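You operate a simulated robot arm through the tools that you are given. There is no shell and no other tool.

You are at the controls of a simulated robot arm. One attempt, no reset.

TASK
Hang the blue door on the empty enclosure and lock its keeper.
Fine: slacken the keeper screw and swing the hinge keeper clear first; swing it back over the door and tighten the screw last. Where these are worked on the way, their far stop is far enough and under half their travel is too little: hinge keeper.

Only the result counts: the job must be done as asked and must still hold three seconds after the hand-in. Knocking over, shifting, dropping, spilling or breaking anything else fails it.

THE ROBOT
A 6-joint arm with a two-finger gripper, fixed in place. Base frame: the origin is at the foot of the arm, x ahead of it, y to its left, z up; the work surface is at about z = 800. Readings come in mm, rad, newtons and seconds.
Its first joint turns from -2.897 to 2.897 rad. Payload 2.45 kg.
The TCP is the grasp point between the finger pads, 20 mm short of the fingertips. In the tool frame z runs along the fingers and y along their closing line. Largest opening 140 mm; the body of the gripper starts 168 mm behind the TCP.
Orientation is told as [roll, pitch, yaw] about the base's x, y, z axes, in that order, counted from this pose: with the fingers straight down and closing along the base's y, the tool's x points along the base's -x, its y along +y and its z along -z.

THE INTERFACE
- The arm moves only by the tool jog_arm. Its argument "increments" is a list of rows, each an object of numbers (a shift or turn left out is 0, a gripper value left out holds the last): "x", "y", "z": the shift along the tool's x, y, z in units of 50 mm (1.0 is 50 mm); "rx", "ry", "rz": the turn, a rotation vector about the tool's x, y, z in units of 5 degrees (1.0 is 5 degrees); "claw": the finger opening in m, from 0 to 0.14. In form: [{"x": .., "y": .., "z": .., "rx": .., "ry": .., "rz": .., "claw": ..}, ...]. A call has 1 to 20 rows; each row shifts and turns the commanded pose from where the row before left it, along the tool's axes as they then stand. A call with a number of a shift or a turn outside -1 to 1 is refused whole. Rows are played at 5 a second. More than 50 mm and 0.15 rad between two rows, or a gripper value outside its range, and nothing of the call is played. A pose out of reach is approached as far as the arm can. The call stops where the force on the tool passes 40 N (or 10 N more than at its start, if that is more) or the arm is blocked; 0.2 s more then pass. Each finger travels about 45 mm/s and halts on what it meets, pressing with about 40 N; the grip force reading is that of the motor and also rises with nothing between the fingers. The clock runs only during rows and for 0.2 s after the last one: add rows that do not move to give the fingers time. It gives the time, the measured TCP pose, the force on the tool (base axes), the opening and the grip force at its end, in the units of the frame above (readings bear some noise), with the torque about the TCP (base axes, N m) and any sound that the robot's microphone picked up.
- Cameras (640 x 400 px; columns grow to the right, rows downward): "scene" is fixed at [218.1, -515.7, 1804.8]; the picture's right is [0.56, -0.83, 0.00], its down [-0.57, -0.38, -0.73] and it looks along [0.61, 0.41, -0.68] (base axes); focal length 332 px, centre (320, 200). "wrist" rides on the gripper at [78, 11, -209] in the tool frame; the picture's right is [-0.14, 0.99, 0.00], its down [-0.92, -0.13, -0.37] and it looks along [-0.36, -0.05, 0.93] (tool axes); focal length 280 px, centre (320, 200). There is no depth. A picture from a camera that has moved, and an enlarged one, comes with that camera's place and axes in the base frame and with its lens. The place of the scene camera against the robot may be out by one fixed shift of up to 18 mm in any direction.
- snapshot(camera): a new picture of that camera. No time passes.
- zoom(camera, box): a new picture of the part [left, top, right, bottom] of that camera's present view, enlarged. No time passes.
- hand_in(): hands the job in; it is judged then, once.

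Nothing tells you positions but the pictures and the camera data. Unless the task says otherwise, let go and move clear before handing in.

The tools are called after "Call:" as a command line: name --argument value ..., lists and objects as JSON in quotes. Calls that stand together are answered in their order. jog_arm: Moves the arm, as the interface text tells. Its arguments: {"type":"object","properties":{"increments":{"type":"array"}},"required":["increments"]} The other tools are called the same way: snapshot (camera) takes a picture; zoom (camera, box) takes an enlarged picture of a part of a camera's view; hand_in () hands the job in.

At the start:

```text
clock: 0.0
ee_pos: [660.4, 93.5, 1432.0]
ee_rot: [0.0, -0.001, 0.001]
contact_force: [-0.7, 0.0, -0.4]
moment: [0.02, -0.02, 0.0]
opening: 140.2
grasp_force: 0.0
```

scene: 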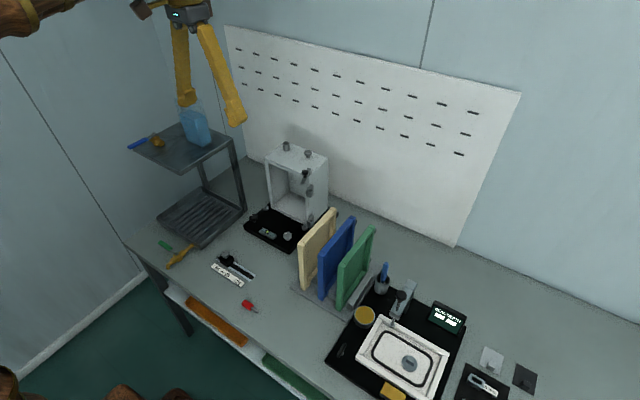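
wrist: 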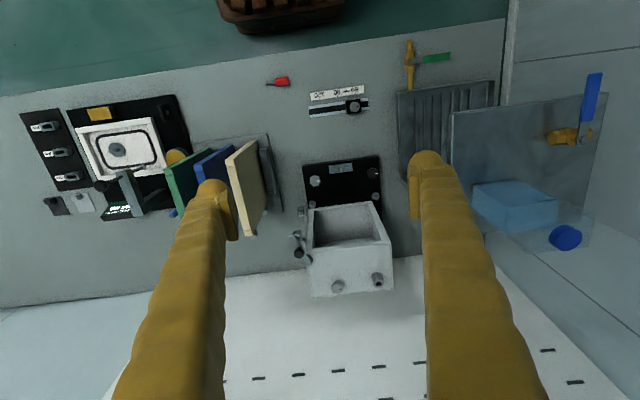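

I see a white enclosure with an open front, three doors (cream, blue, green) standing in a rack, and tools around them. I'll enlarge the views to find the hinge, keeper and screw.

Call:
zoom --camera "scene" --box '[230, 130, 350, 260]'

Call:
zoom --camera "scene" --box '[280, 195, 400, 320]'

Call:
zoom --camera "wrist" --box '[270, 140, 420, 310]'

Call:
zoom --camera "wrist" --box '[150, 100, 300, 260]'

Call:
zoom --camera "scene" --box '[130, 220, 290, 330]'

```text
3.08 times, centred on (290, 195) of scene
camera zoom: at [218.1, -515.7, 1804.8], right [0.56, -0.83, 0.0], down [-0.57, -0.38, -0.73], along [0.61, 0.41, -0.68], focal length 1022 px, centre (412, 215)
```

zoom: 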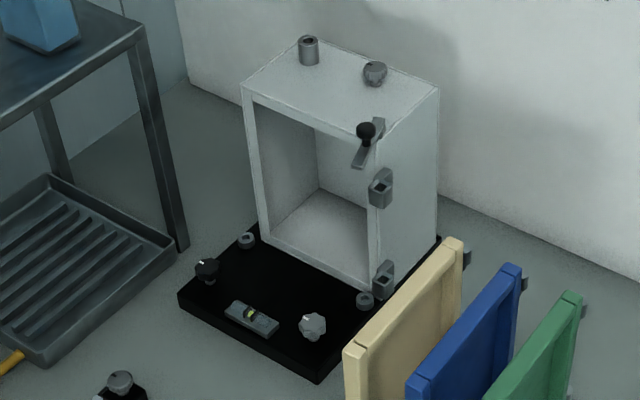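

```text
3.20 times, centred on (340, 258) of scene
camera zoom: at [218.1, -515.7, 1804.8], right [0.56, -0.83, 0.0], down [-0.57, -0.38, -0.73], along [0.61, 0.41, -0.68], focal length 1063 px, centre (256, 16)
```

zoom: 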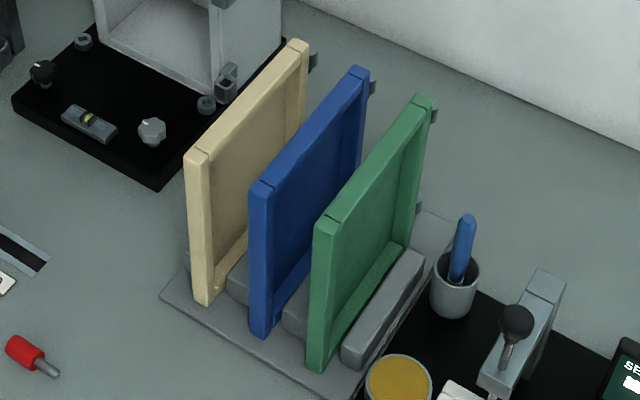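

```text
2.35 times, centred on (345, 225) of wrist
camera zoom: at [580.9, 104.6, 1641.2], right [0.14, 0.99, 0.0], down [0.92, -0.13, 0.37], along [0.37, -0.05, -0.93], focal length 660 px, centre (261, 141)
```

zoom: 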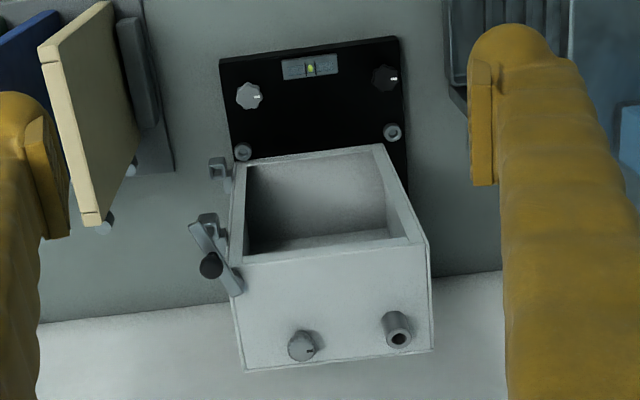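

```text
2.50 times, centred on (225, 180) of wrist
camera zoom: at [580.9, 104.6, 1641.2], right [0.14, 0.99, 0.0], down [0.92, -0.13, 0.37], along [0.37, -0.05, -0.93], focal length 701 px, centre (558, 250)
```

zoom: 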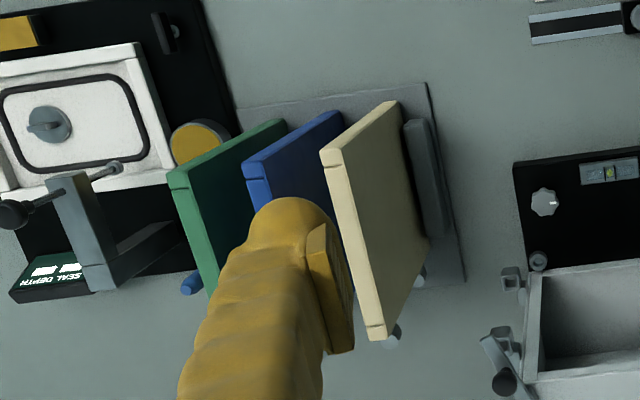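

```text
3.64 times, centred on (210, 275) of scene
camera zoom: at [218.1, -515.7, 1804.8], right [0.56, -0.83, 0.0], down [-0.57, -0.38, -0.73], along [0.61, 0.41, -0.68], focal length 1208 px, centre (720, -73)
```

zoom: 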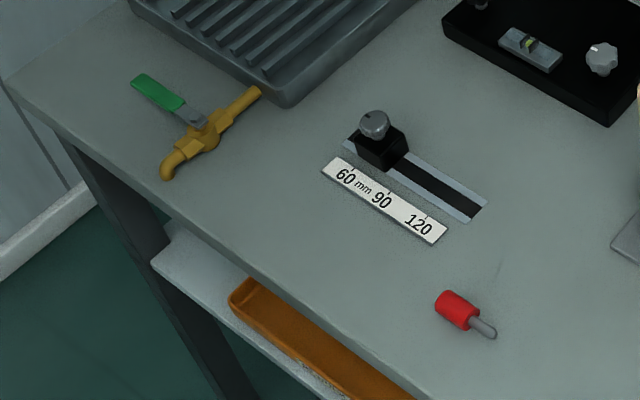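

The enclosure stands at about x≈938 (front face), y≈40–220, with its top at z≈1070. Its hinge sockets and keeper are on its -y edge, and the doors stand in the rack to the right of it. I'll move closer to see the keeper mechanism.

Call:
jog_arm --increments '[{"x": -0.4, "y": -0.3, "z": 0.8}, {"x": -0.4, "y": -0.3, "z": 0.8}, {"x": -0.4, "y": -0.3, "z": 0.8}, {"x": -0.4, "y": -0.3, "z": 0.7}]'

Call:
snapshot --camera "wrist"

```text
clock: 1.0
ee_pos: [740.6, 33.2, 1276.4]
ee_rot: [0.0, -0.002, 0.001]
contact_force: [0.2, 0.1, 1.0]
moment: [0.04, -0.04, 0.0]
opening: 140.1
grasp_force: 0.0
```

```text
taken
camera wrist: at [661.8, 43.9, 1486.1], right [0.14, 0.99, 0.0], down [0.92, -0.13, 0.37], along [0.37, -0.05, -0.93], focal length 280 px, centre (320, 200)
```

wrist: 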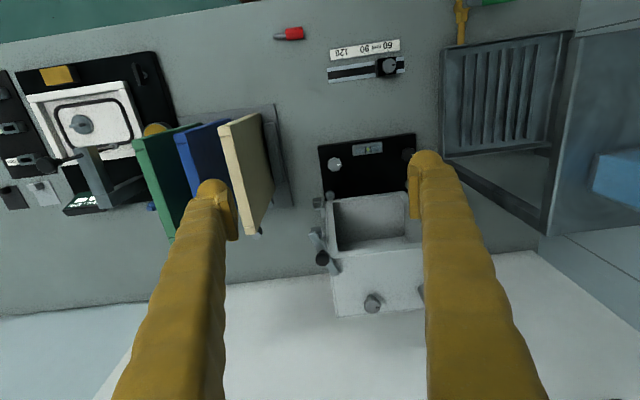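

Call:
zoom --camera "wrist" --box '[285, 125, 435, 325]'

Call:
zoom --camera "wrist" --box '[300, 185, 380, 325]'

Call:
zoom --camera "scene" --box '[285, 150, 345, 230]'

Call:
zoom --camera "scene" --box '[260, 135, 330, 185]'

Call:
zoom --camera "wrist" --box '[120, 95, 300, 260]'

```text
2.00 times, centred on (360, 225) of wrist
camera zoom: at [661.8, 43.9, 1486.1], right [0.14, 0.99, 0.0], down [0.92, -0.13, 0.37], along [0.37, -0.05, -0.93], focal length 561 px, centre (240, 150)
```

zoom: 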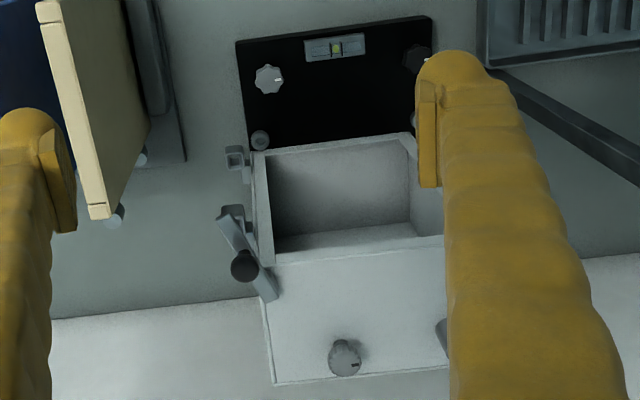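

```text
2.86 times, centred on (340, 255) of wrist
camera zoom: at [661.8, 43.9, 1486.1], right [0.14, 0.99, 0.0], down [0.92, -0.13, 0.37], along [0.37, -0.05, -0.93], focal length 801 px, centre (263, 43)
```

zoom: 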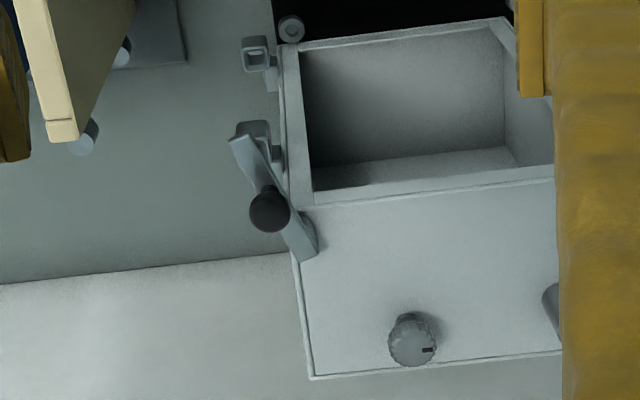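

```text
5.00 times, centred on (315, 190) of scene
camera zoom: at [218.1, -515.7, 1804.8], right [0.56, -0.83, 0.0], down [-0.57, -0.38, -0.73], along [0.61, 0.41, -0.68], focal length 1662 px, centre (345, 250)
```

zoom: 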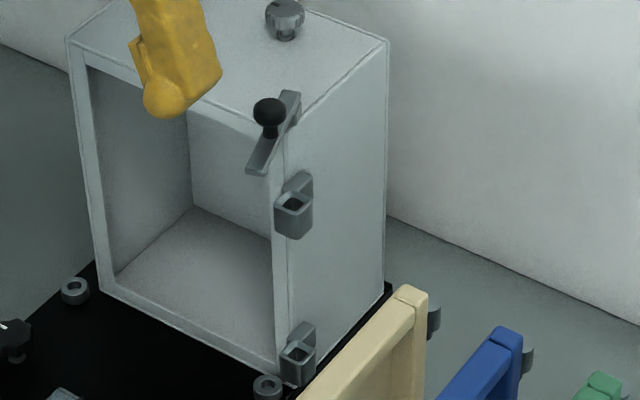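

```text
8.00 times, centred on (295, 160) of scene
camera zoom: at [218.1, -515.7, 1804.8], right [0.56, -0.83, 0.0], down [-0.57, -0.38, -0.73], along [0.61, 0.41, -0.68], focal length 2658 px, centre (520, 520)
```

zoom: 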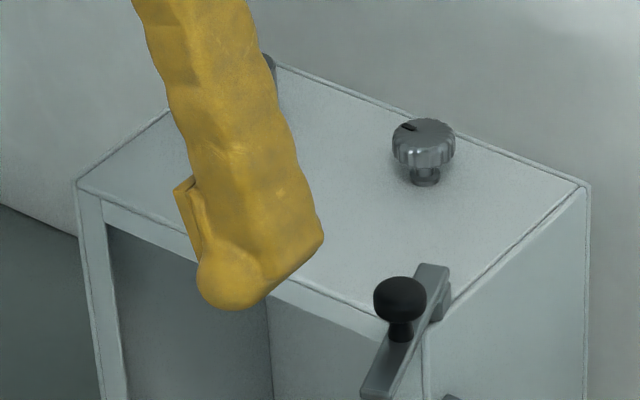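

```text
2.42 times, centred on (210, 178) of wrist
camera zoom: at [661.8, 43.9, 1486.1], right [0.14, 0.99, 0.0], down [0.92, -0.13, 0.37], along [0.37, -0.05, -0.93], focal length 680 px, centre (587, 254)
```

zoom: 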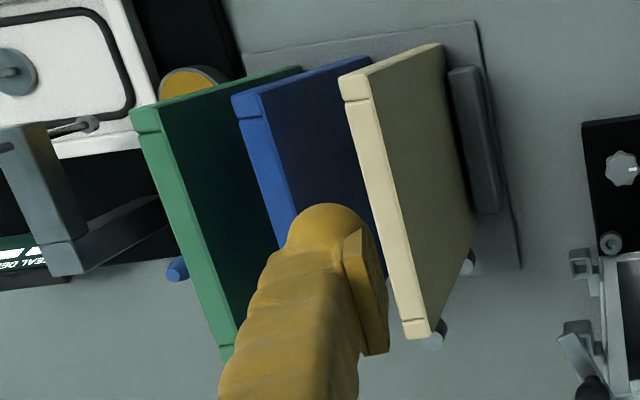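

The keeper appears to be the grey bar with the black ball knob over the top socket, and a knurled pointer knob sits on the enclosure's top. I'll tilt the wrist forward for a better look at the hinge area.

Call:
jog_arm --increments '[{"ry": -1}, {"ry": -1}, {"ry": -1}, {"ry": -1}, {"ry": -1}, {"ry": -1}]'

Call:
snapshot --camera "wrist"

```text
clock: 2.4
ee_pos: [740.4, 33.5, 1277.8]
ee_rot: [0.0, -0.528, -0.002]
contact_force: [-0.5, 0.9, 0.1]
moment: [0.01, -0.03, -0.02]
opening: 139.8
grasp_force: 0.1
```

```text
taken
camera wrist: at [567.2, 44.1, 1418.9], right [0.12, 0.99, 0.07], down [0.61, -0.13, 0.78], along [0.78, -0.05, -0.62], focal length 280 px, centre (320, 200)
```

wrist: 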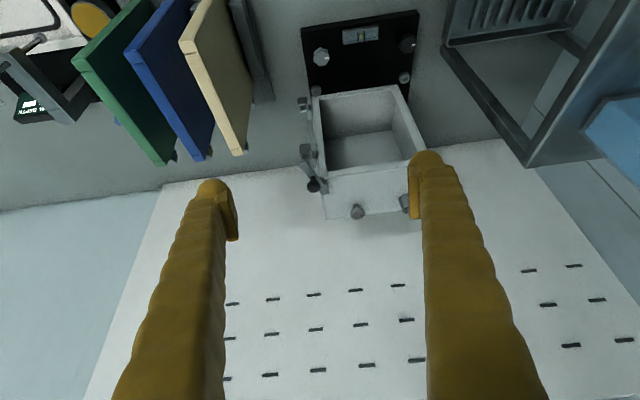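

The tilt works, so I'll move in closer along it.

Call:
jog_arm --increments '[{"x": -0.04, "y": -0.17, "z": 0.93}, {"x": -0.04, "y": -0.17, "z": 0.93}, {"x": -0.04, "y": -0.17, "z": 0.93}, {"x": -0.04, "y": -0.17, "z": 0.93}]'

Call:
snapshot --camera "wrist"

Call:
zoom --camera "wrist" --box '[270, 60, 410, 240]'

Call:
zoom --camera "wrist" --box '[60, 0, 260, 170]'

```text
clock: 3.4
ee_pos: [841.7, -1.4, 1120.7]
ee_rot: [0.0, -0.526, 0.001]
contact_force: [0.0, 0.1, -0.1]
moment: [0.02, -0.03, 0.04]
opening: 139.8
grasp_force: 0.0
```

```text
taken
camera wrist: at [668.9, 10.2, 1263.1], right [0.12, 0.99, 0.07], down [0.61, -0.13, 0.78], along [0.78, -0.05, -0.62], focal length 280 px, centre (320, 200)
```

wrist: 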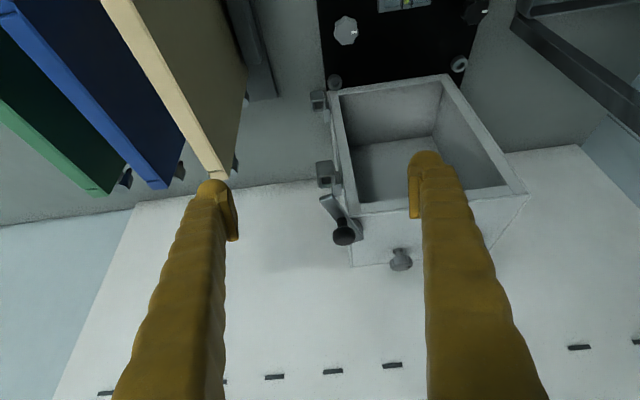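

```text
2.22 times, centred on (340, 150) of wrist
camera zoom: at [668.9, 10.2, 1263.1], right [0.12, 0.99, 0.07], down [0.61, -0.13, 0.78], along [0.78, -0.05, -0.62], focal length 623 px, centre (276, 311)
```

zoom: 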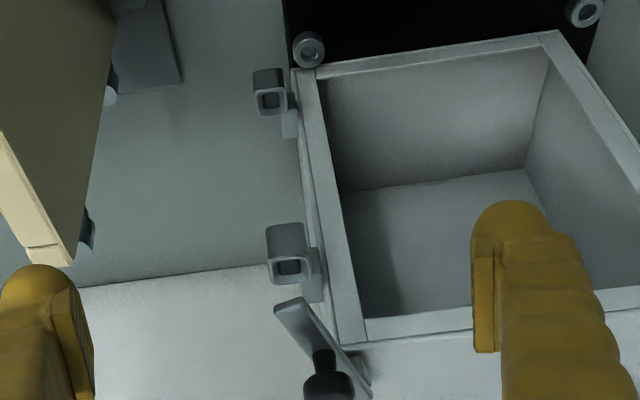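

```text
2.35 times, centred on (160, 85) of wrist
camera zoom: at [668.9, 10.2, 1263.1], right [0.12, 0.99, 0.07], down [0.61, -0.13, 0.78], along [0.78, -0.05, -0.62], focal length 660 px, centre (696, 471)
```

zoom: 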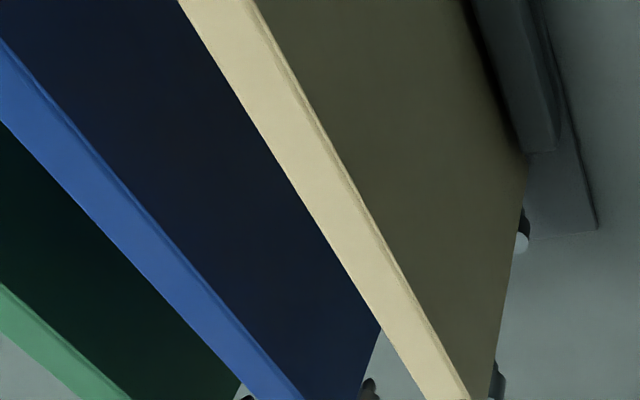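

I've triangulated the main parts. The upper socket top is at about (908, 5, 1044) and the lower at about (908, 5, 890). The keeper pivot is near (948, 30, 1090), its ball knob near (900, 14, 1122), and the knob on the enclosure's top near (1010, 84, 1110). I'll check the candidate screws more closely.

Call:
zoom --camera "scene" --box '[240, 200, 320, 255]'

Call:
zoom --camera "scene" --box '[265, 135, 335, 185]'

Call:
zoom --camera "wrist" --box '[310, 170, 430, 280]'

Call:
zoom --camera "wrist" --box '[310, 0, 500, 110]'

Call:
snapshot --camera "scene"

```text
7.27 times, centred on (280, 228) of scene
camera zoom: at [218.1, -515.7, 1804.8], right [0.56, -0.83, 0.0], down [-0.57, -0.38, -0.73], along [0.61, 0.41, -0.68], focal length 2417 px, centre (611, 0)
```

zoom: 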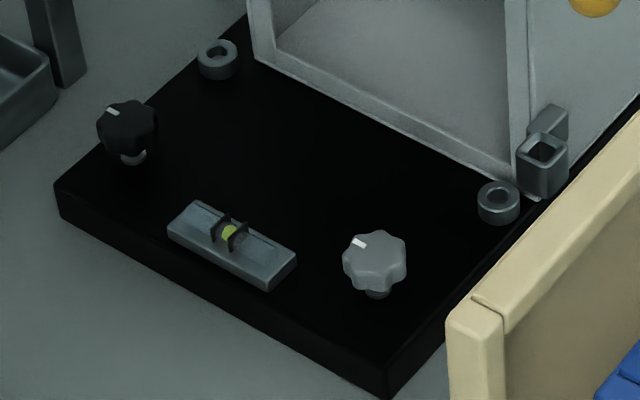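

```text
8.00 times, centred on (300, 160) of scene
camera zoom: at [218.1, -515.7, 1804.8], right [0.56, -0.83, 0.0], down [-0.57, -0.38, -0.73], along [0.61, 0.41, -0.68], focal length 2658 px, centre (480, 520)
```

zoom: 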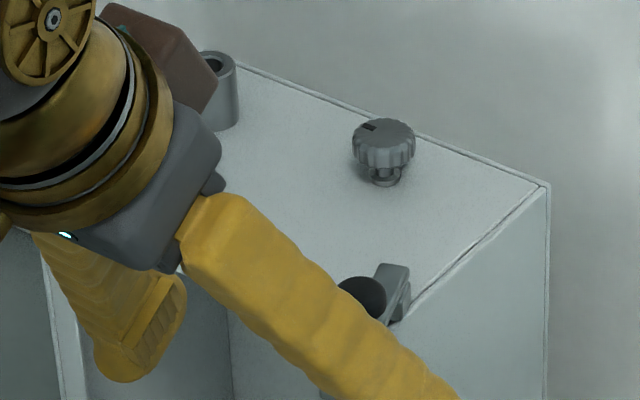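

```text
3.64 times, centred on (370, 225) of wrist
camera zoom: at [668.9, 10.2, 1263.1], right [0.12, 0.99, 0.07], down [0.61, -0.13, 0.78], along [0.78, -0.05, -0.62], focal length 1020 px, centre (138, 109)
```

zoom: 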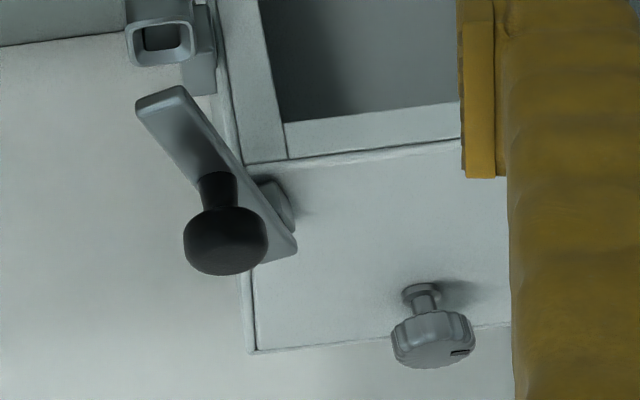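

```text
3.37 times, centred on (405, 55) of wrist
camera zoom: at [668.9, 10.2, 1263.1], right [0.12, 0.99, 0.07], down [0.61, -0.13, 0.78], along [0.78, -0.05, -0.62], focal length 944 px, centre (34, 688)
```

zoom: 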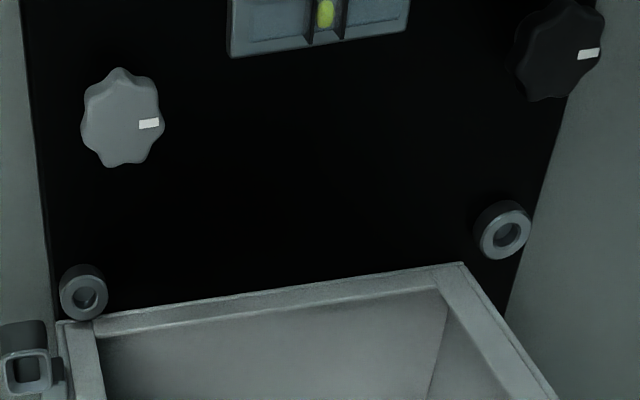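

```text
taken
```

scene: 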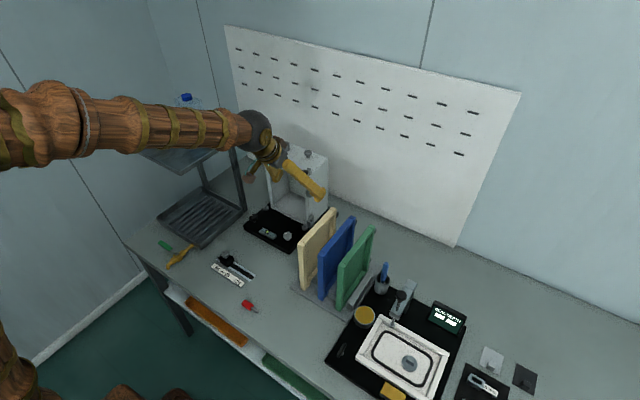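

The two star knobs on the base plate flank a bubble level, so they look like levelling screws. The knurled knob on top of the enclosure is the likely keeper screw. I'll raise the tool, straighten it and move above that knob to test reach.

Call:
jog_arm --increments '[{"x": -0.43, "z": -0.75}, {"x": -0.43, "z": -0.75}, {"x": -0.43, "z": -0.75}, {"ry": 1, "claw": 0.08}, {"ry": 1}, {"ry": 1}, {"ry": 1}, {"ry": 1}, {"ry": 1}, {"x": -0.79, "y": 0.43, "z": 0.2}, {"x": -0.79, "y": 0.43, "z": 0.2}, {"x": -0.79, "y": 0.43, "z": 0.2}, {"x": -0.79, "y": 0.43, "z": 0.2}]'

Call:
snapshot --camera "wrist"

Call:
snapshot --camera "scene"

```text
clock: 6.2
ee_pos: [997.7, 88.9, 1209.9]
ee_rot: [0.002, -0.002, 0.0]
contact_force: [-0.7, -0.3, 0.7]
moment: [0.04, -0.07, -0.01]
opening: 80.2
grasp_force: 0.1
```

```text
taken
camera wrist: at [918.4, 99.0, 1420.1], right [0.14, 0.99, 0.0], down [0.92, -0.13, 0.37], along [0.37, -0.05, -0.93], focal length 280 px, centre (320, 200)
```

wrist: 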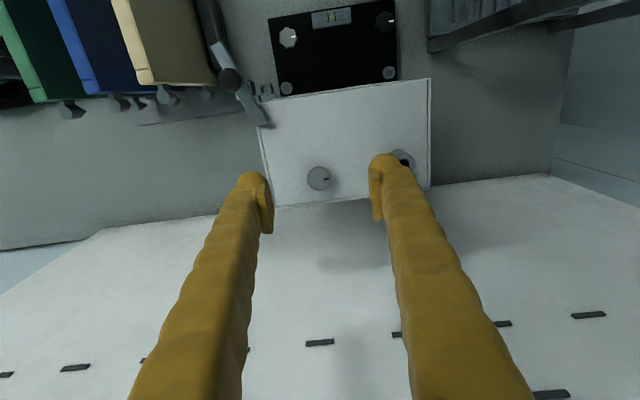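

```text
taken
```

scene: 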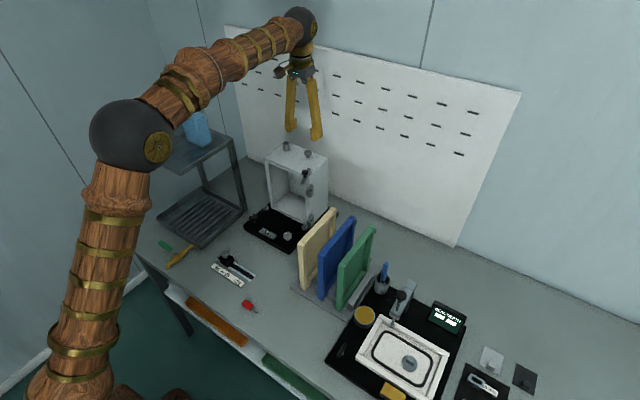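

The arm reaches over the enclosure with the tool pointing down. I'll zoom in on the knob and keeper from here.

Call:
zoom --camera "wrist" --box '[270, 130, 380, 220]'

Call:
zoom --camera "wrist" --box '[200, 40, 300, 140]'

Call:
zoom --camera "wrist" --box '[0, 0, 220, 130]'

Call:
zoom --camera "scene" --box '[265, 135, 335, 185]'

```text
4.44 times, centred on (325, 175) of wrist
camera zoom: at [918.4, 99.0, 1420.1], right [0.14, 0.99, 0.0], down [0.92, -0.13, 0.37], along [0.37, -0.05, -0.93], focal length 1246 px, centre (298, 311)
```

zoom: 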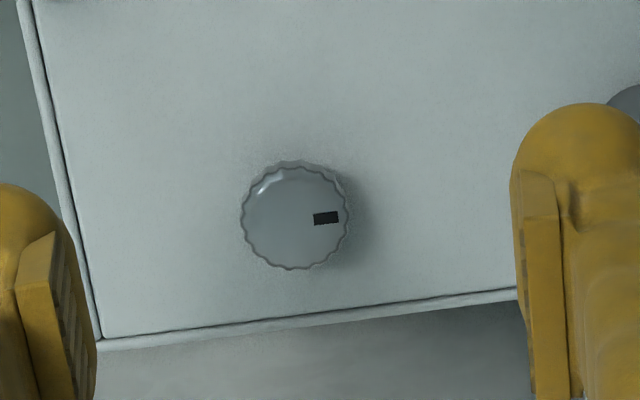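

```text
4.00 times, centred on (250, 90) of wrist
camera zoom: at [918.4, 99.0, 1420.1], right [0.14, 0.99, 0.0], down [0.92, -0.13, 0.37], along [0.37, -0.05, -0.93], focal length 1122 px, centre (600, 640)
```

zoom: 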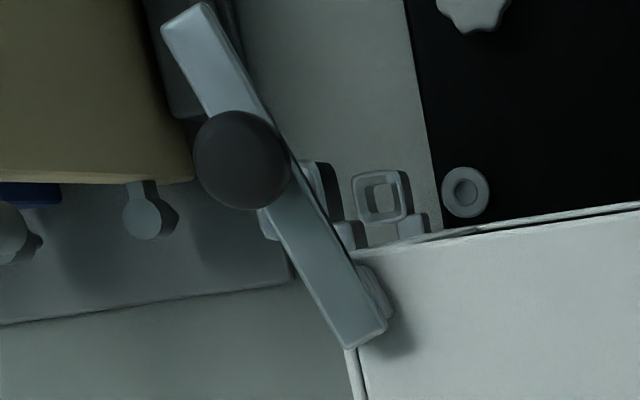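

```text
2.91 times, centred on (110, 65) of wrist
camera zoom: at [918.4, 99.0, 1420.1], right [0.14, 0.99, 0.0], down [0.92, -0.13, 0.37], along [0.37, -0.05, -0.93], focal length 816 px, centre (931, 593)
```

zoom: 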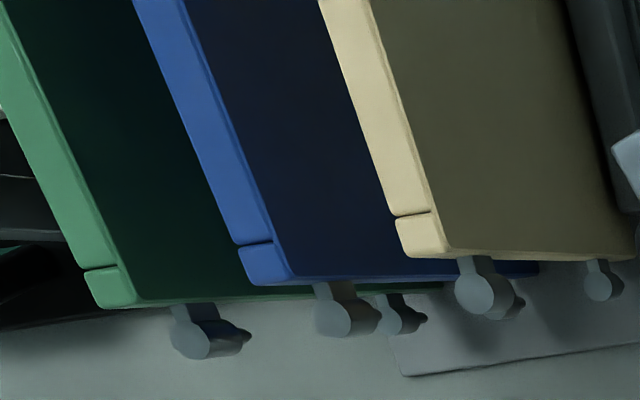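

```text
8.00 times, centred on (300, 160) of scene
camera zoom: at [218.1, -515.7, 1804.8], right [0.56, -0.83, 0.0], down [-0.57, -0.38, -0.73], along [0.61, 0.41, -0.68], focal length 2658 px, centre (480, 520)
```

zoom: 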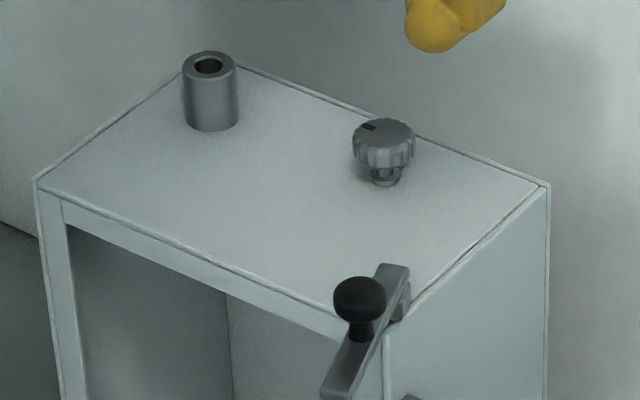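

The knob centre is at about (1014, 85.5) with its top near z≈1113. I'll align over it and pre-rotate clockwise to leave room for a long counter-clockwise turn.

Call:
jog_arm --increments '[{"x": -0.33, "y": -0.07, "z": 0.6, "claw": 0.07}, {"z": 0.6}, {"rz": 1}, {"rz": 1}, {"rz": 1}, {"rz": 1}, {"rz": 1}, {"rz": 1}, {"rz": 1}, {"rz": 1}, {"rz": 1}, {"rz": 1}, {"rz": 1}, {"rz": 1}]'

Call:
snapshot --camera "wrist"

Call:
zoom --camera "scene" --box '[255, 120, 345, 190]'

```text
clock: 9.2
ee_pos: [1013.8, 83.1, 1149.9]
ee_rot: [0.002, -0.002, -1.047]
contact_force: [-0.2, -0.2, -0.4]
moment: [0.05, 0.0, -0.03]
opening: 70.3
grasp_force: 0.1
```

```text
taken
camera wrist: at [984.3, 155.2, 1358.8], right [0.93, 0.38, 0.0], down [0.35, -0.86, 0.37], along [0.14, -0.34, -0.93], focal length 280 px, centre (320, 200)
```

wrist: 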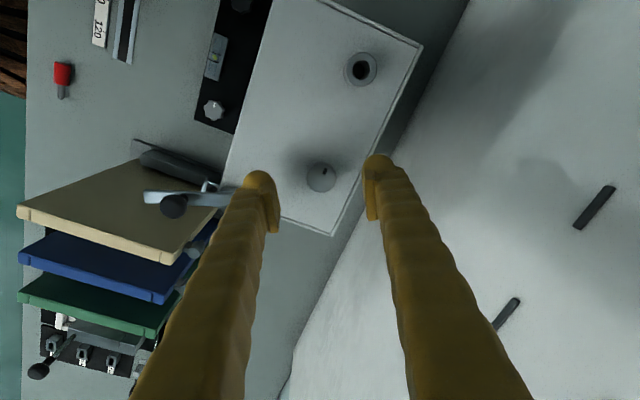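

```text
5.71 times, centred on (300, 155) of scene
camera zoom: at [218.1, -515.7, 1804.8], right [0.56, -0.83, 0.0], down [-0.57, -0.38, -0.73], along [0.61, 0.41, -0.68], focal length 1899 px, centre (434, 457)
```

zoom: 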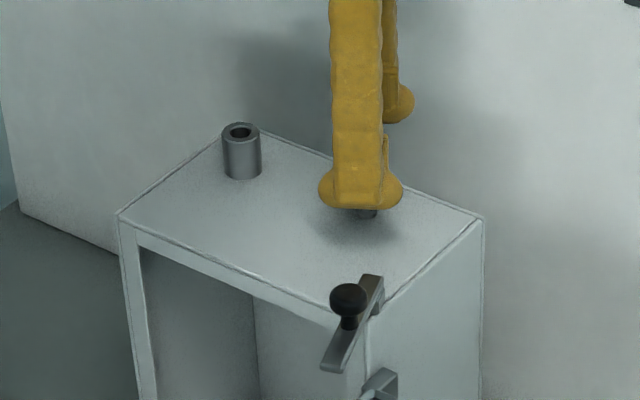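

The knob's position is confirmed at about (1014, 86). I'll descend over it and close the fingers.

Call:
jog_arm --increments '[{"x": 0.05, "y": 0.03, "z": 0.37}, {"z": 0.37}, {"claw": 0.02}, {}, {}, {}, {}]'

Call:
zoom --camera "scene" --box '[255, 120, 345, 190]'

Call:
zoom --camera "wrist" --box '[240, 120, 420, 240]'

```text
clock: 10.8
ee_pos: [1015.3, 84.0, 1111.9]
ee_rot: [-0.001, 0.0, -1.045]
contact_force: [5.5, 4.3, -15.4]
moment: [0.04, -0.08, 0.0]
opening: 22.2
grasp_force: 44.9
```

```text
5.71 times, centred on (300, 155) of scene
camera zoom: at [218.1, -515.7, 1804.8], right [0.56, -0.83, 0.0], down [-0.57, -0.38, -0.73], along [0.61, 0.41, -0.68], focal length 1899 px, centre (434, 457)
```

zoom: 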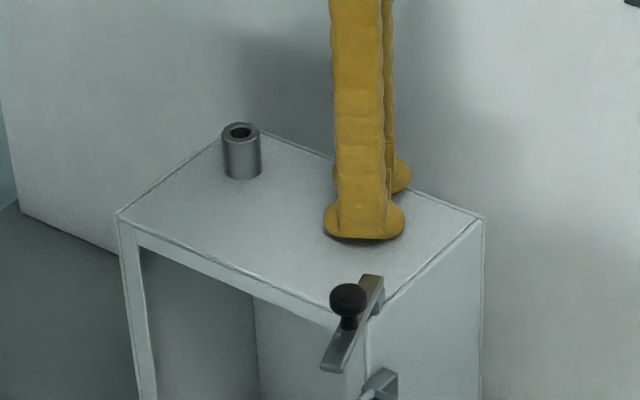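

```text
3.33 times, centred on (330, 180) of wrist
camera zoom: at [985.2, 157.0, 1320.4], right [0.93, 0.38, 0.0], down [0.35, -0.86, 0.37], along [0.14, -0.34, -0.93], focal length 935 px, centre (287, 267)
```

zoom: 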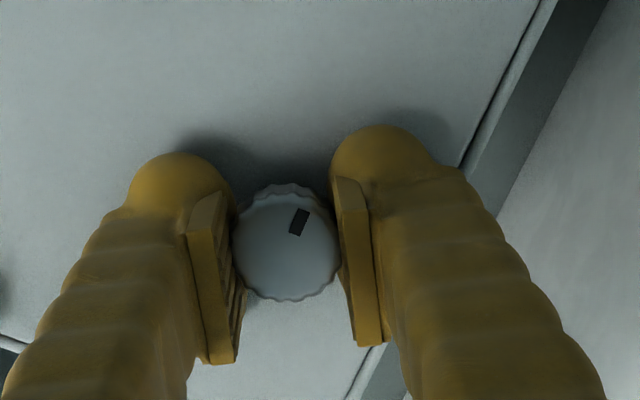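

The knob is gripped at a 22 mm opening. I'll now turn it counter-clockwise as seen from above, in steps.

Call:
jog_arm --increments '[{"rz": -0.7}, {"rz": -0.7}, {"rz": -0.7}, {"rz": -0.7}, {"rz": -0.7}, {"rz": -0.7}]'

Call:
zoom --camera "wrist" --box '[240, 120, 420, 240]'

```text
clock: 11.7
ee_pos: [1016.0, 83.1, 1112.4]
ee_rot: [0.002, -0.001, -0.854]
contact_force: [8.6, 2.4, -4.1]
moment: [-0.1, -0.13, -0.01]
opening: 22.2
grasp_force: 45.3
stopped in row 4: the force on the tool passed its limit at 42 N (the readings are from after the stop); the commanded pose is now the measured one
```

```text
3.33 times, centred on (330, 180) of wrist
camera zoom: at [971.5, 150.3, 1320.3], right [0.84, 0.55, 0.0], down [0.51, -0.78, 0.37], along [0.2, -0.31, -0.93], focal length 935 px, centre (287, 267)
```

zoom: 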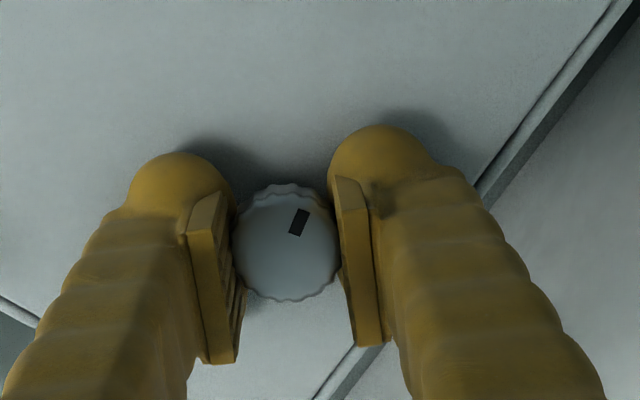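

The knob turns with the gripper, about 11° so far, but my grip is about 3.6 mm off its centre, which builds side force. I'll re-centre and continue.

Call:
jog_arm --increments '[{"claw": 0.045}, {}, {}, {"x": 0.07, "y": -0.01}, {}, {"claw": 0.02}, {}, {}, {}]'

Call:
zoom --camera "wrist" --box '[240, 120, 420, 240]'

```text
clock: 13.7
ee_pos: [1012.4, 86.8, 1110.2]
ee_rot: [0.001, -0.002, -0.854]
contact_force: [25.9, 16.3, -19.2]
moment: [0.12, -0.12, 0.07]
opening: 22.4
grasp_force: 45.1
```

```text
3.33 times, centred on (330, 180) of wrist
camera zoom: at [968.9, 153.2, 1319.4], right [0.84, 0.55, 0.0], down [0.51, -0.78, 0.37], along [0.2, -0.31, -0.93], focal length 935 px, centre (287, 267)
```

zoom: 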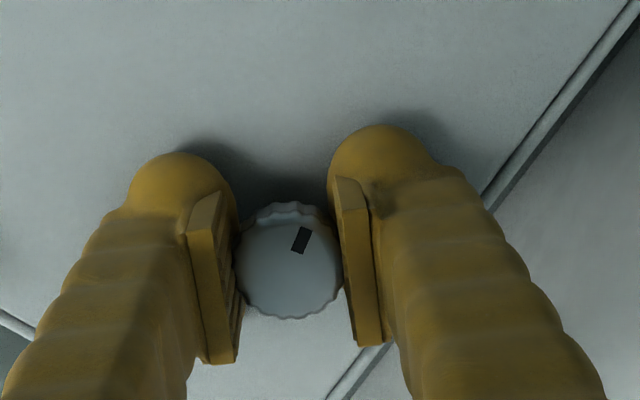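

A side force remains along the closing line, so I'll nudge the tool to relieve it.

Call:
jog_arm --increments '[{"y": 0.02}, {}]'

```text
clock: 14.3
ee_pos: [1014.0, 86.6, 1110.9]
ee_rot: [0.001, -0.001, -0.855]
contact_force: [16.7, 13.5, -25.0]
moment: [0.16, -0.01, 0.02]
opening: 22.5
grasp_force: 44.9
```

Call:
jog_arm --increments '[{"y": 0.02, "z": 0.03}, {}]'

```text
clock: 14.9
ee_pos: [1013.4, 87.7, 1109.7]
ee_rot: [-0.001, -0.002, -0.856]
contact_force: [-13.0, -3.6, -16.7]
moment: [0.04, 0.23, -0.01]
opening: 22.1
grasp_force: 44.9
```

Call:
jog_arm --increments '[{"y": -0.006, "z": 0.015}, {"rz": -0.5}, {"rz": -0.5}, {"rz": -0.5}, {"rz": -0.5}]'

```text
clock: 16.0
ee_pos: [1012.7, 86.5, 1109.6]
ee_rot: [-0.002, -0.002, -0.706]
contact_force: [-3.0, 1.0, 2.3]
moment: [0.18, -0.06, 0.21]
opening: 22.3
grasp_force: 44.8
stopped in row 5: the force on the tool passed its limit at 42 N (the readings are from after the stop); the commanded pose is now the measured one
```

Call:
jog_arm --increments '[{"rz": -0.5}, {"rz": -0.5}]'

Call:
zoom --camera "wrist" --box '[240, 120, 420, 240]'

```text
clock: 16.6
ee_pos: [1012.9, 86.5, 1109.9]
ee_rot: [-0.003, -0.003, -0.617]
contact_force: [-10.3, 0.7, 5.9]
moment: [0.3, 0.17, -0.77]
opening: 22.0
grasp_force: 44.2
```

```text
3.33 times, centred on (330, 180) of wrist
camera zoom: at [954.6, 141.1, 1318.9], right [0.68, 0.73, 0.0], down [0.68, -0.64, 0.37], along [0.27, -0.25, -0.93], focal length 935 px, centre (287, 267)
```

zoom: 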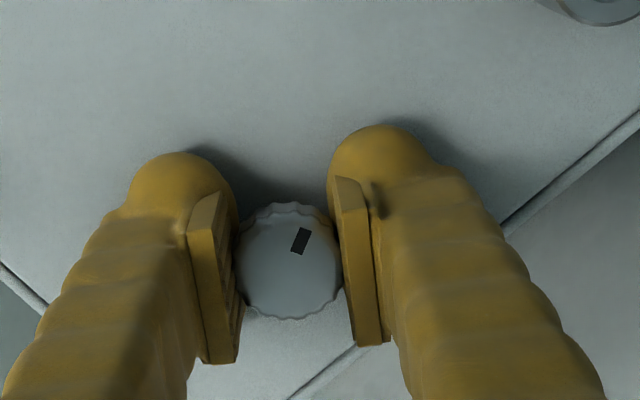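

The knob follows the gripper, so I'll continue the turn.

Call:
jog_arm --increments '[{"rz": -0.5}, {"rz": -0.5}, {"rz": -0.5}, {"rz": -0.5}]'

```text
clock: 17.6
ee_pos: [1012.3, 87.1, 1110.4]
ee_rot: [-0.003, 0.0, -0.441]
contact_force: [-21.8, -15.9, -1.6]
moment: [0.01, -0.04, -0.68]
opening: 22.5
grasp_force: 45.4
```

Call:
jog_arm --increments '[{"x": 0.01, "y": -0.018}, {"rz": -0.5}, {"rz": -0.5}, {"rz": -0.5}, {"rz": -0.5}]'

```text
clock: 18.8
ee_pos: [1011.8, 86.0, 1110.0]
ee_rot: [-0.002, -0.001, -0.267]
contact_force: [-1.2, -13.5, -3.8]
moment: [0.11, 0.13, -0.62]
opening: 22.3
grasp_force: 45.2
```

Call:
jog_arm --increments '[{"y": -0.01}, {"rz": -0.5}, {"rz": -0.5}, {"rz": -0.5}, {"rz": -0.5}, {"rz": -0.5}, {"rz": -0.5}]'

Call:
zoom --camera "wrist" --box '[240, 120, 420, 240]'

```text
clock: 20.4
ee_pos: [1010.4, 84.7, 1109.4]
ee_rot: [-0.003, 0.0, -0.006]
contact_force: [-15.4, -13.7, 4.0]
moment: [0.14, 0.14, -0.72]
opening: 22.2
grasp_force: 44.9
```

```text
3.33 times, centred on (330, 180) of wrist
camera zoom: at [933.5, 96.7, 1319.0], right [0.14, 0.99, 0.0], down [0.92, -0.13, 0.37], along [0.36, -0.05, -0.93], focal length 935 px, centre (287, 267)
```

zoom: 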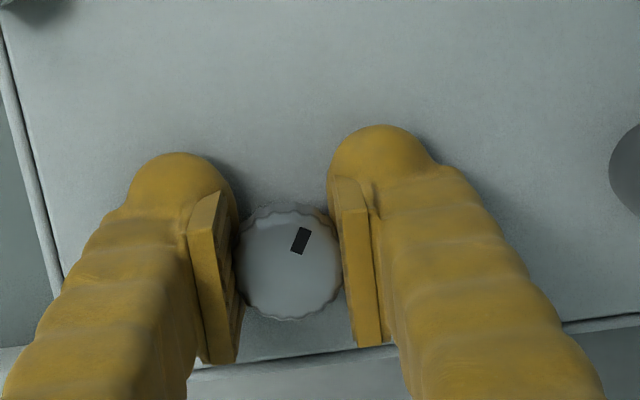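

Call:
jog_arm --increments '[{"x": -0.01, "y": 0.005}, {"rz": -0.5}, {"rz": -0.5}, {"rz": -0.5}, {"rz": -0.5}, {"rz": -0.5}, {"rz": -0.5}]'

```text
clock: 21.7
ee_pos: [1012.8, 84.0, 1109.5]
ee_rot: [-0.004, 0.002, 0.166]
contact_force: [-2.0, -1.5, 2.2]
moment: [0.33, 0.13, 0.4]
opening: 22.1
grasp_force: 44.7
stopped in row 6: the force on the tool passed its limit at 40 N (the readings are from after the stop); the commanded pose is now the measured one
```

Call:
jog_arm --increments '[{"y": 0.01}, {"rz": -0.5}, {"rz": -0.5}, {"rz": -0.5}, {"rz": -0.5}]'

Call:
zoom --camera "wrist" --box '[240, 120, 420, 240]'

```text
clock: 22.9
ee_pos: [1011.8, 84.2, 1109.9]
ee_rot: [-0.001, 0.0, 0.344]
contact_force: [3.2, -13.5, 13.8]
moment: [0.21, 0.14, -0.82]
opening: 22.5
grasp_force: 44.9
```

```text
3.33 times, centred on (330, 180) of wrist
camera zoom: at [934.4, 68.5, 1318.9], right [-0.2, 0.98, 0.0], down [0.91, 0.19, 0.37], along [0.36, 0.07, -0.93], focal length 935 px, centre (287, 267)
```

zoom: 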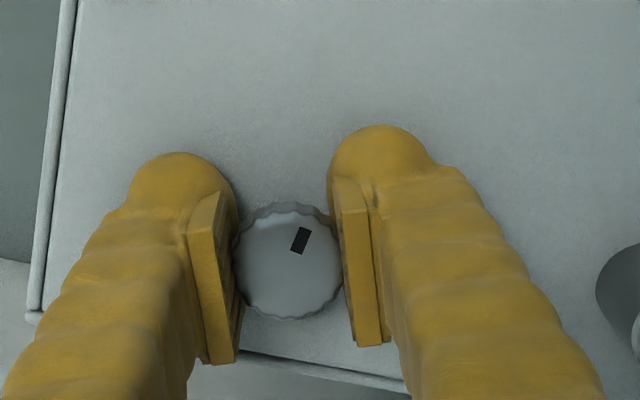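

Call:
jog_arm --increments '[{"rz": -0.5}, {"rz": -0.5}, {"rz": -0.5}, {"rz": -0.5}, {"rz": -0.5}, {"rz": -0.5}]'

```text
clock: 24.1
ee_pos: [1012.4, 84.2, 1109.6]
ee_rot: [-0.003, 0.001, 0.55]
contact_force: [1.8, -0.7, 0.9]
moment: [0.37, 0.28, 0.32]
opening: 22.2
grasp_force: 44.9
stopped in row 5: the force on the tool passed its limit at 41 N (the readings are from after the stop); the commanded pose is now the measured one
```

Call:
jog_arm --increments '[{"rz": -0.5}, {"rz": -0.5}, {"rz": -0.5}, {"rz": -0.5}]'

Call:
jog_arm --increments '[{"rz": -0.5}, {"rz": -0.5}, {"rz": -0.5}, {"rz": -0.5}]'

Call:
zoom --camera "wrist" --box '[240, 120, 420, 240]'

```text
clock: 25.1
ee_pos: [1012.9, 84.1, 1110.2]
ee_rot: [-0.003, 0.003, 0.725]
contact_force: [4.3, -12.3, 2.9]
moment: [0.2, 0.11, -0.65]
opening: 22.0
grasp_force: 45.0
```

```text
clock: 26.1
ee_pos: [1013.1, 83.7, 1108.9]
ee_rot: [-0.002, 0.004, 0.9]
contact_force: [26.3, -22.4, 11.2]
moment: [0.2, -0.04, -0.88]
opening: 22.3
grasp_force: 44.8
```

```text
3.33 times, centred on (330, 180) of wrist
camera zoom: at [955.3, 29.3, 1319.2], right [-0.69, 0.72, 0.0], down [0.67, 0.64, 0.37], along [0.27, 0.25, -0.93], focal length 935 px, centre (287, 267)
```

zoom: 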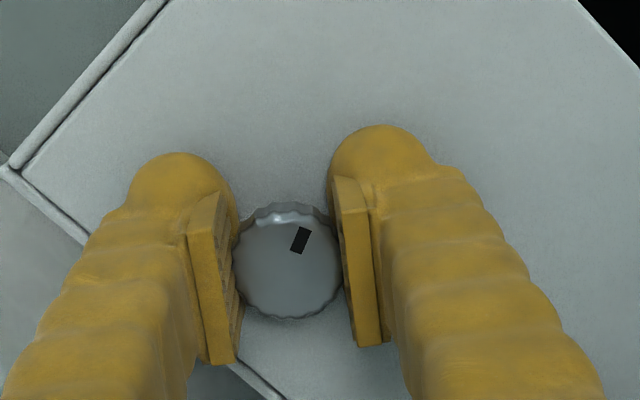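

The screw has turned about 111° and is still moving freely. I'll relieve the side force and continue.

Call:
jog_arm --increments '[{"y": -0.025}, {"rz": -0.5}, {"rz": -0.5}, {"rz": -0.5}, {"rz": -0.5}]'

Call:
jog_arm --increments '[{"rz": -0.5}, {"rz": -0.5}, {"rz": -0.5}, {"rz": -0.5}]'

Call:
jog_arm --increments '[{"rz": -0.5}, {"rz": -0.5}, {"rz": -0.5}, {"rz": -0.5}]'

Call:
zoom --camera "wrist" --box '[240, 120, 420, 240]'

```text
clock: 27.3
ee_pos: [1013.9, 83.0, 1109.9]
ee_rot: [-0.002, 0.004, 1.073]
contact_force: [15.0, -21.0, 12.5]
moment: [0.09, 0.07, -0.87]
opening: 22.2
grasp_force: 44.8
```

```text
clock: 28.3
ee_pos: [1014.9, 82.2, 1110.3]
ee_rot: [-0.003, 0.005, 1.248]
contact_force: [29.6, -22.0, 8.6]
moment: [0.14, -0.05, -0.91]
opening: 22.3
grasp_force: 45.4
```

```text
clock: 29.3
ee_pos: [1014.9, 81.9, 1110.7]
ee_rot: [0.0, 0.005, 1.422]
contact_force: [28.8, -27.8, 3.2]
moment: [-0.05, -0.11, -0.82]
opening: 22.1
grasp_force: 44.6
```

```text
3.33 times, centred on (330, 180) of wrist
camera zoom: at [991.8, 7.5, 1319.3], right [-0.96, 0.28, 0.0], down [0.26, 0.89, 0.36], along [0.1, 0.35, -0.93], focal length 935 px, centre (287, 267)
```

zoom: 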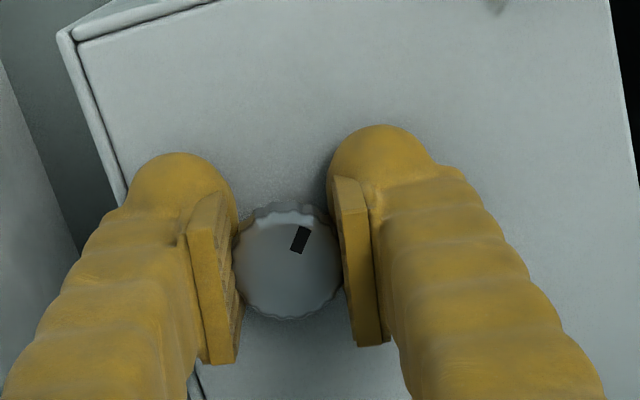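

Call:
jog_arm --increments '[{"x": 0.018, "y": -0.025}, {"rz": -0.5}, {"rz": -0.5}, {"rz": -0.5}, {"rz": -0.5}]'

Call:
jog_arm --increments '[{"rz": -0.5}, {"rz": -0.5}, {"rz": -0.5}, {"rz": -0.5}]'

Call:
zoom --camera "wrist" --box '[240, 120, 420, 240]'

Call:
zoom --camera "scene" --box '[230, 120, 350, 260]'

```text
clock: 30.5
ee_pos: [1014.8, 82.9, 1110.4]
ee_rot: [0.001, 0.003, 1.597]
contact_force: [18.8, -8.9, 2.1]
moment: [0.09, -0.02, -0.75]
opening: 22.0
grasp_force: 44.6
```

```text
clock: 31.2
ee_pos: [1016.1, 82.9, 1109.6]
ee_rot: [-0.001, 0.004, 1.704]
contact_force: [8.1, 0.8, 0.0]
moment: [0.0, 0.27, 0.34]
opening: 22.4
grasp_force: 45.2
stopped in row 3: the force on the tool passed its limit at 41 N (the readings are from after the stop); the commanded pose is now the measured one
```

```text
3.33 times, centred on (330, 180) of wrist
camera zoom: at [1013.9, 4.1, 1319.2], right [-1.0, 0.0, 0.0], down [0.0, 0.93, 0.37], along [0.0, 0.37, -0.93], focal length 935 px, centre (287, 267)
```

zoom: 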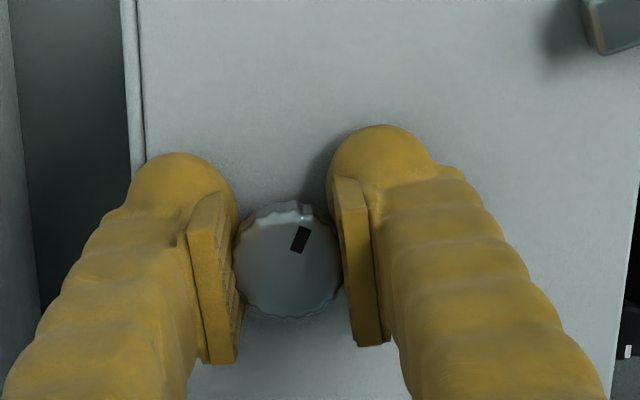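

```text
2.86 times, centred on (290, 190) of scene
camera zoom: at [218.1, -515.7, 1804.8], right [0.56, -0.83, 0.0], down [-0.57, -0.38, -0.73], along [0.61, 0.41, -0.68], focal length 949 px, centre (406, 229)
```

zoom: 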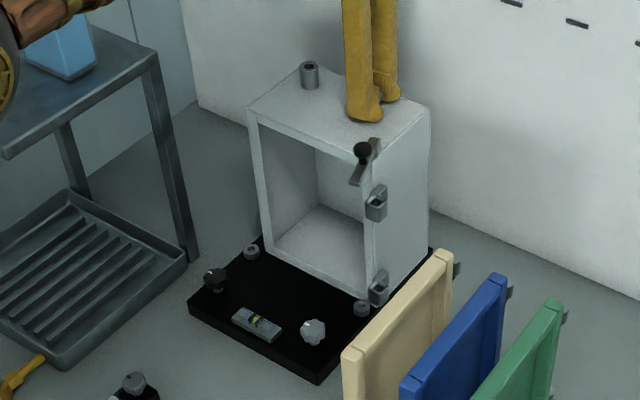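

The screw is at about 157°, and the enclosure hasn't shifted. I'll turn a little more to see if there is a stop.

Call:
jog_arm --increments '[{"rz": -0.5}, {"rz": -0.5}, {"rz": -0.5}, {"rz": -0.5}]'

Call:
jog_arm --increments '[{"rz": -0.5}, {"rz": -0.5}, {"rz": -0.5}, {"rz": -0.5}]'

Call:
zoom --camera "wrist" --box '[240, 120, 420, 240]'

```text
clock: 32.2
ee_pos: [1014.3, 83.4, 1109.6]
ee_rot: [-0.002, 0.003, 1.878]
contact_force: [26.7, 7.4, -3.6]
moment: [0.14, 0.04, -0.7]
opening: 21.9
grasp_force: 45.3
```

```text
clock: 32.9
ee_pos: [1016.5, 82.1, 1109.1]
ee_rot: [-0.002, 0.003, 1.97]
contact_force: [9.0, 2.1, -1.8]
moment: [-0.07, 0.25, 0.42]
opening: 22.2
grasp_force: 45.0
stopped in row 3: the force on the tool passed its limit at 41 N (the readings are from after the stop); the commanded pose is now the measured one
```

```text
3.33 times, centred on (330, 180) of wrist
camera zoom: at [1035.3, 6.9, 1319.3], right [-0.97, -0.26, 0.0], down [-0.24, 0.9, 0.36], along [-0.09, 0.35, -0.93], focal length 935 px, centre (287, 267)
```

zoom: 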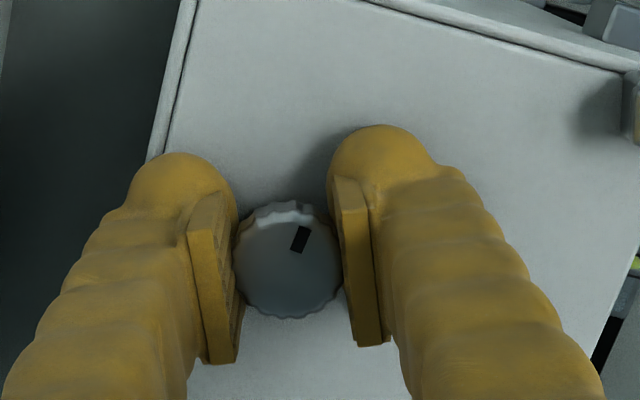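

The screw has turned about 173° without meeting a stop. I'll let go, raise the tool and rotate it in line with the keeper's ball knob.

Call:
jog_arm --increments '[{"claw": 0.06}, {}, {}, {"z": -0.5}, {"z": -0.7}, {"z": -0.7}]'

Call:
jog_arm --increments '[{"rz": 1}, {"rz": 1}, {"rz": 1}, {"rz": 1}, {"rz": 1}, {"rz": 1}, {"rz": 1}, {"rz": 1}, {"rz": 1}, {"rz": 1}, {"rz": 1}, {"rz": 1}, {"rz": 1}, {"rz": 1}, {"rz": 1}, {"rz": 1}, {"rz": 1}, {"rz": 1}, {"rz": 0.85}]'

Call:
snapshot --camera "wrist"

```text
clock: 34.3
ee_pos: [1015.7, 82.6, 1206.2]
ee_rot: [-0.002, 0.003, 1.972]
contact_force: [0.2, 0.4, -0.9]
moment: [0.01, 0.02, -0.01]
opening: 60.0
grasp_force: 0.0
```

```text
clock: 38.3
ee_pos: [1014.6, 82.8, 1206.1]
ee_rot: [-0.005, -0.001, 0.326]
contact_force: [-0.4, -0.2, 1.2]
moment: [-0.01, 0.02, 0.02]
opening: 60.0
grasp_force: 0.1
```

```text
taken
camera wrist: at [936.3, 68.5, 1414.9], right [-0.19, 0.98, 0.0], down [0.91, 0.18, 0.37], along [0.37, 0.07, -0.93], focal length 280 px, centre (320, 200)
```

wrist: 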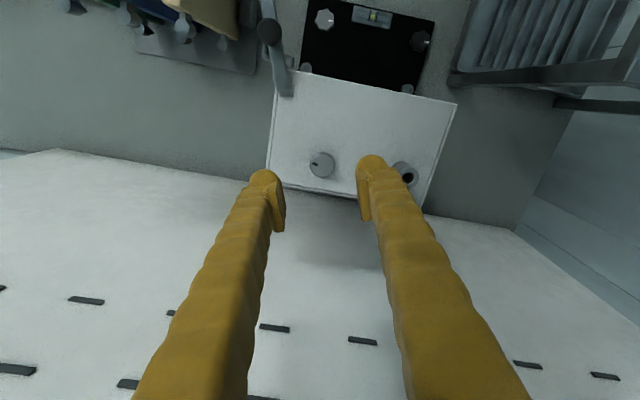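

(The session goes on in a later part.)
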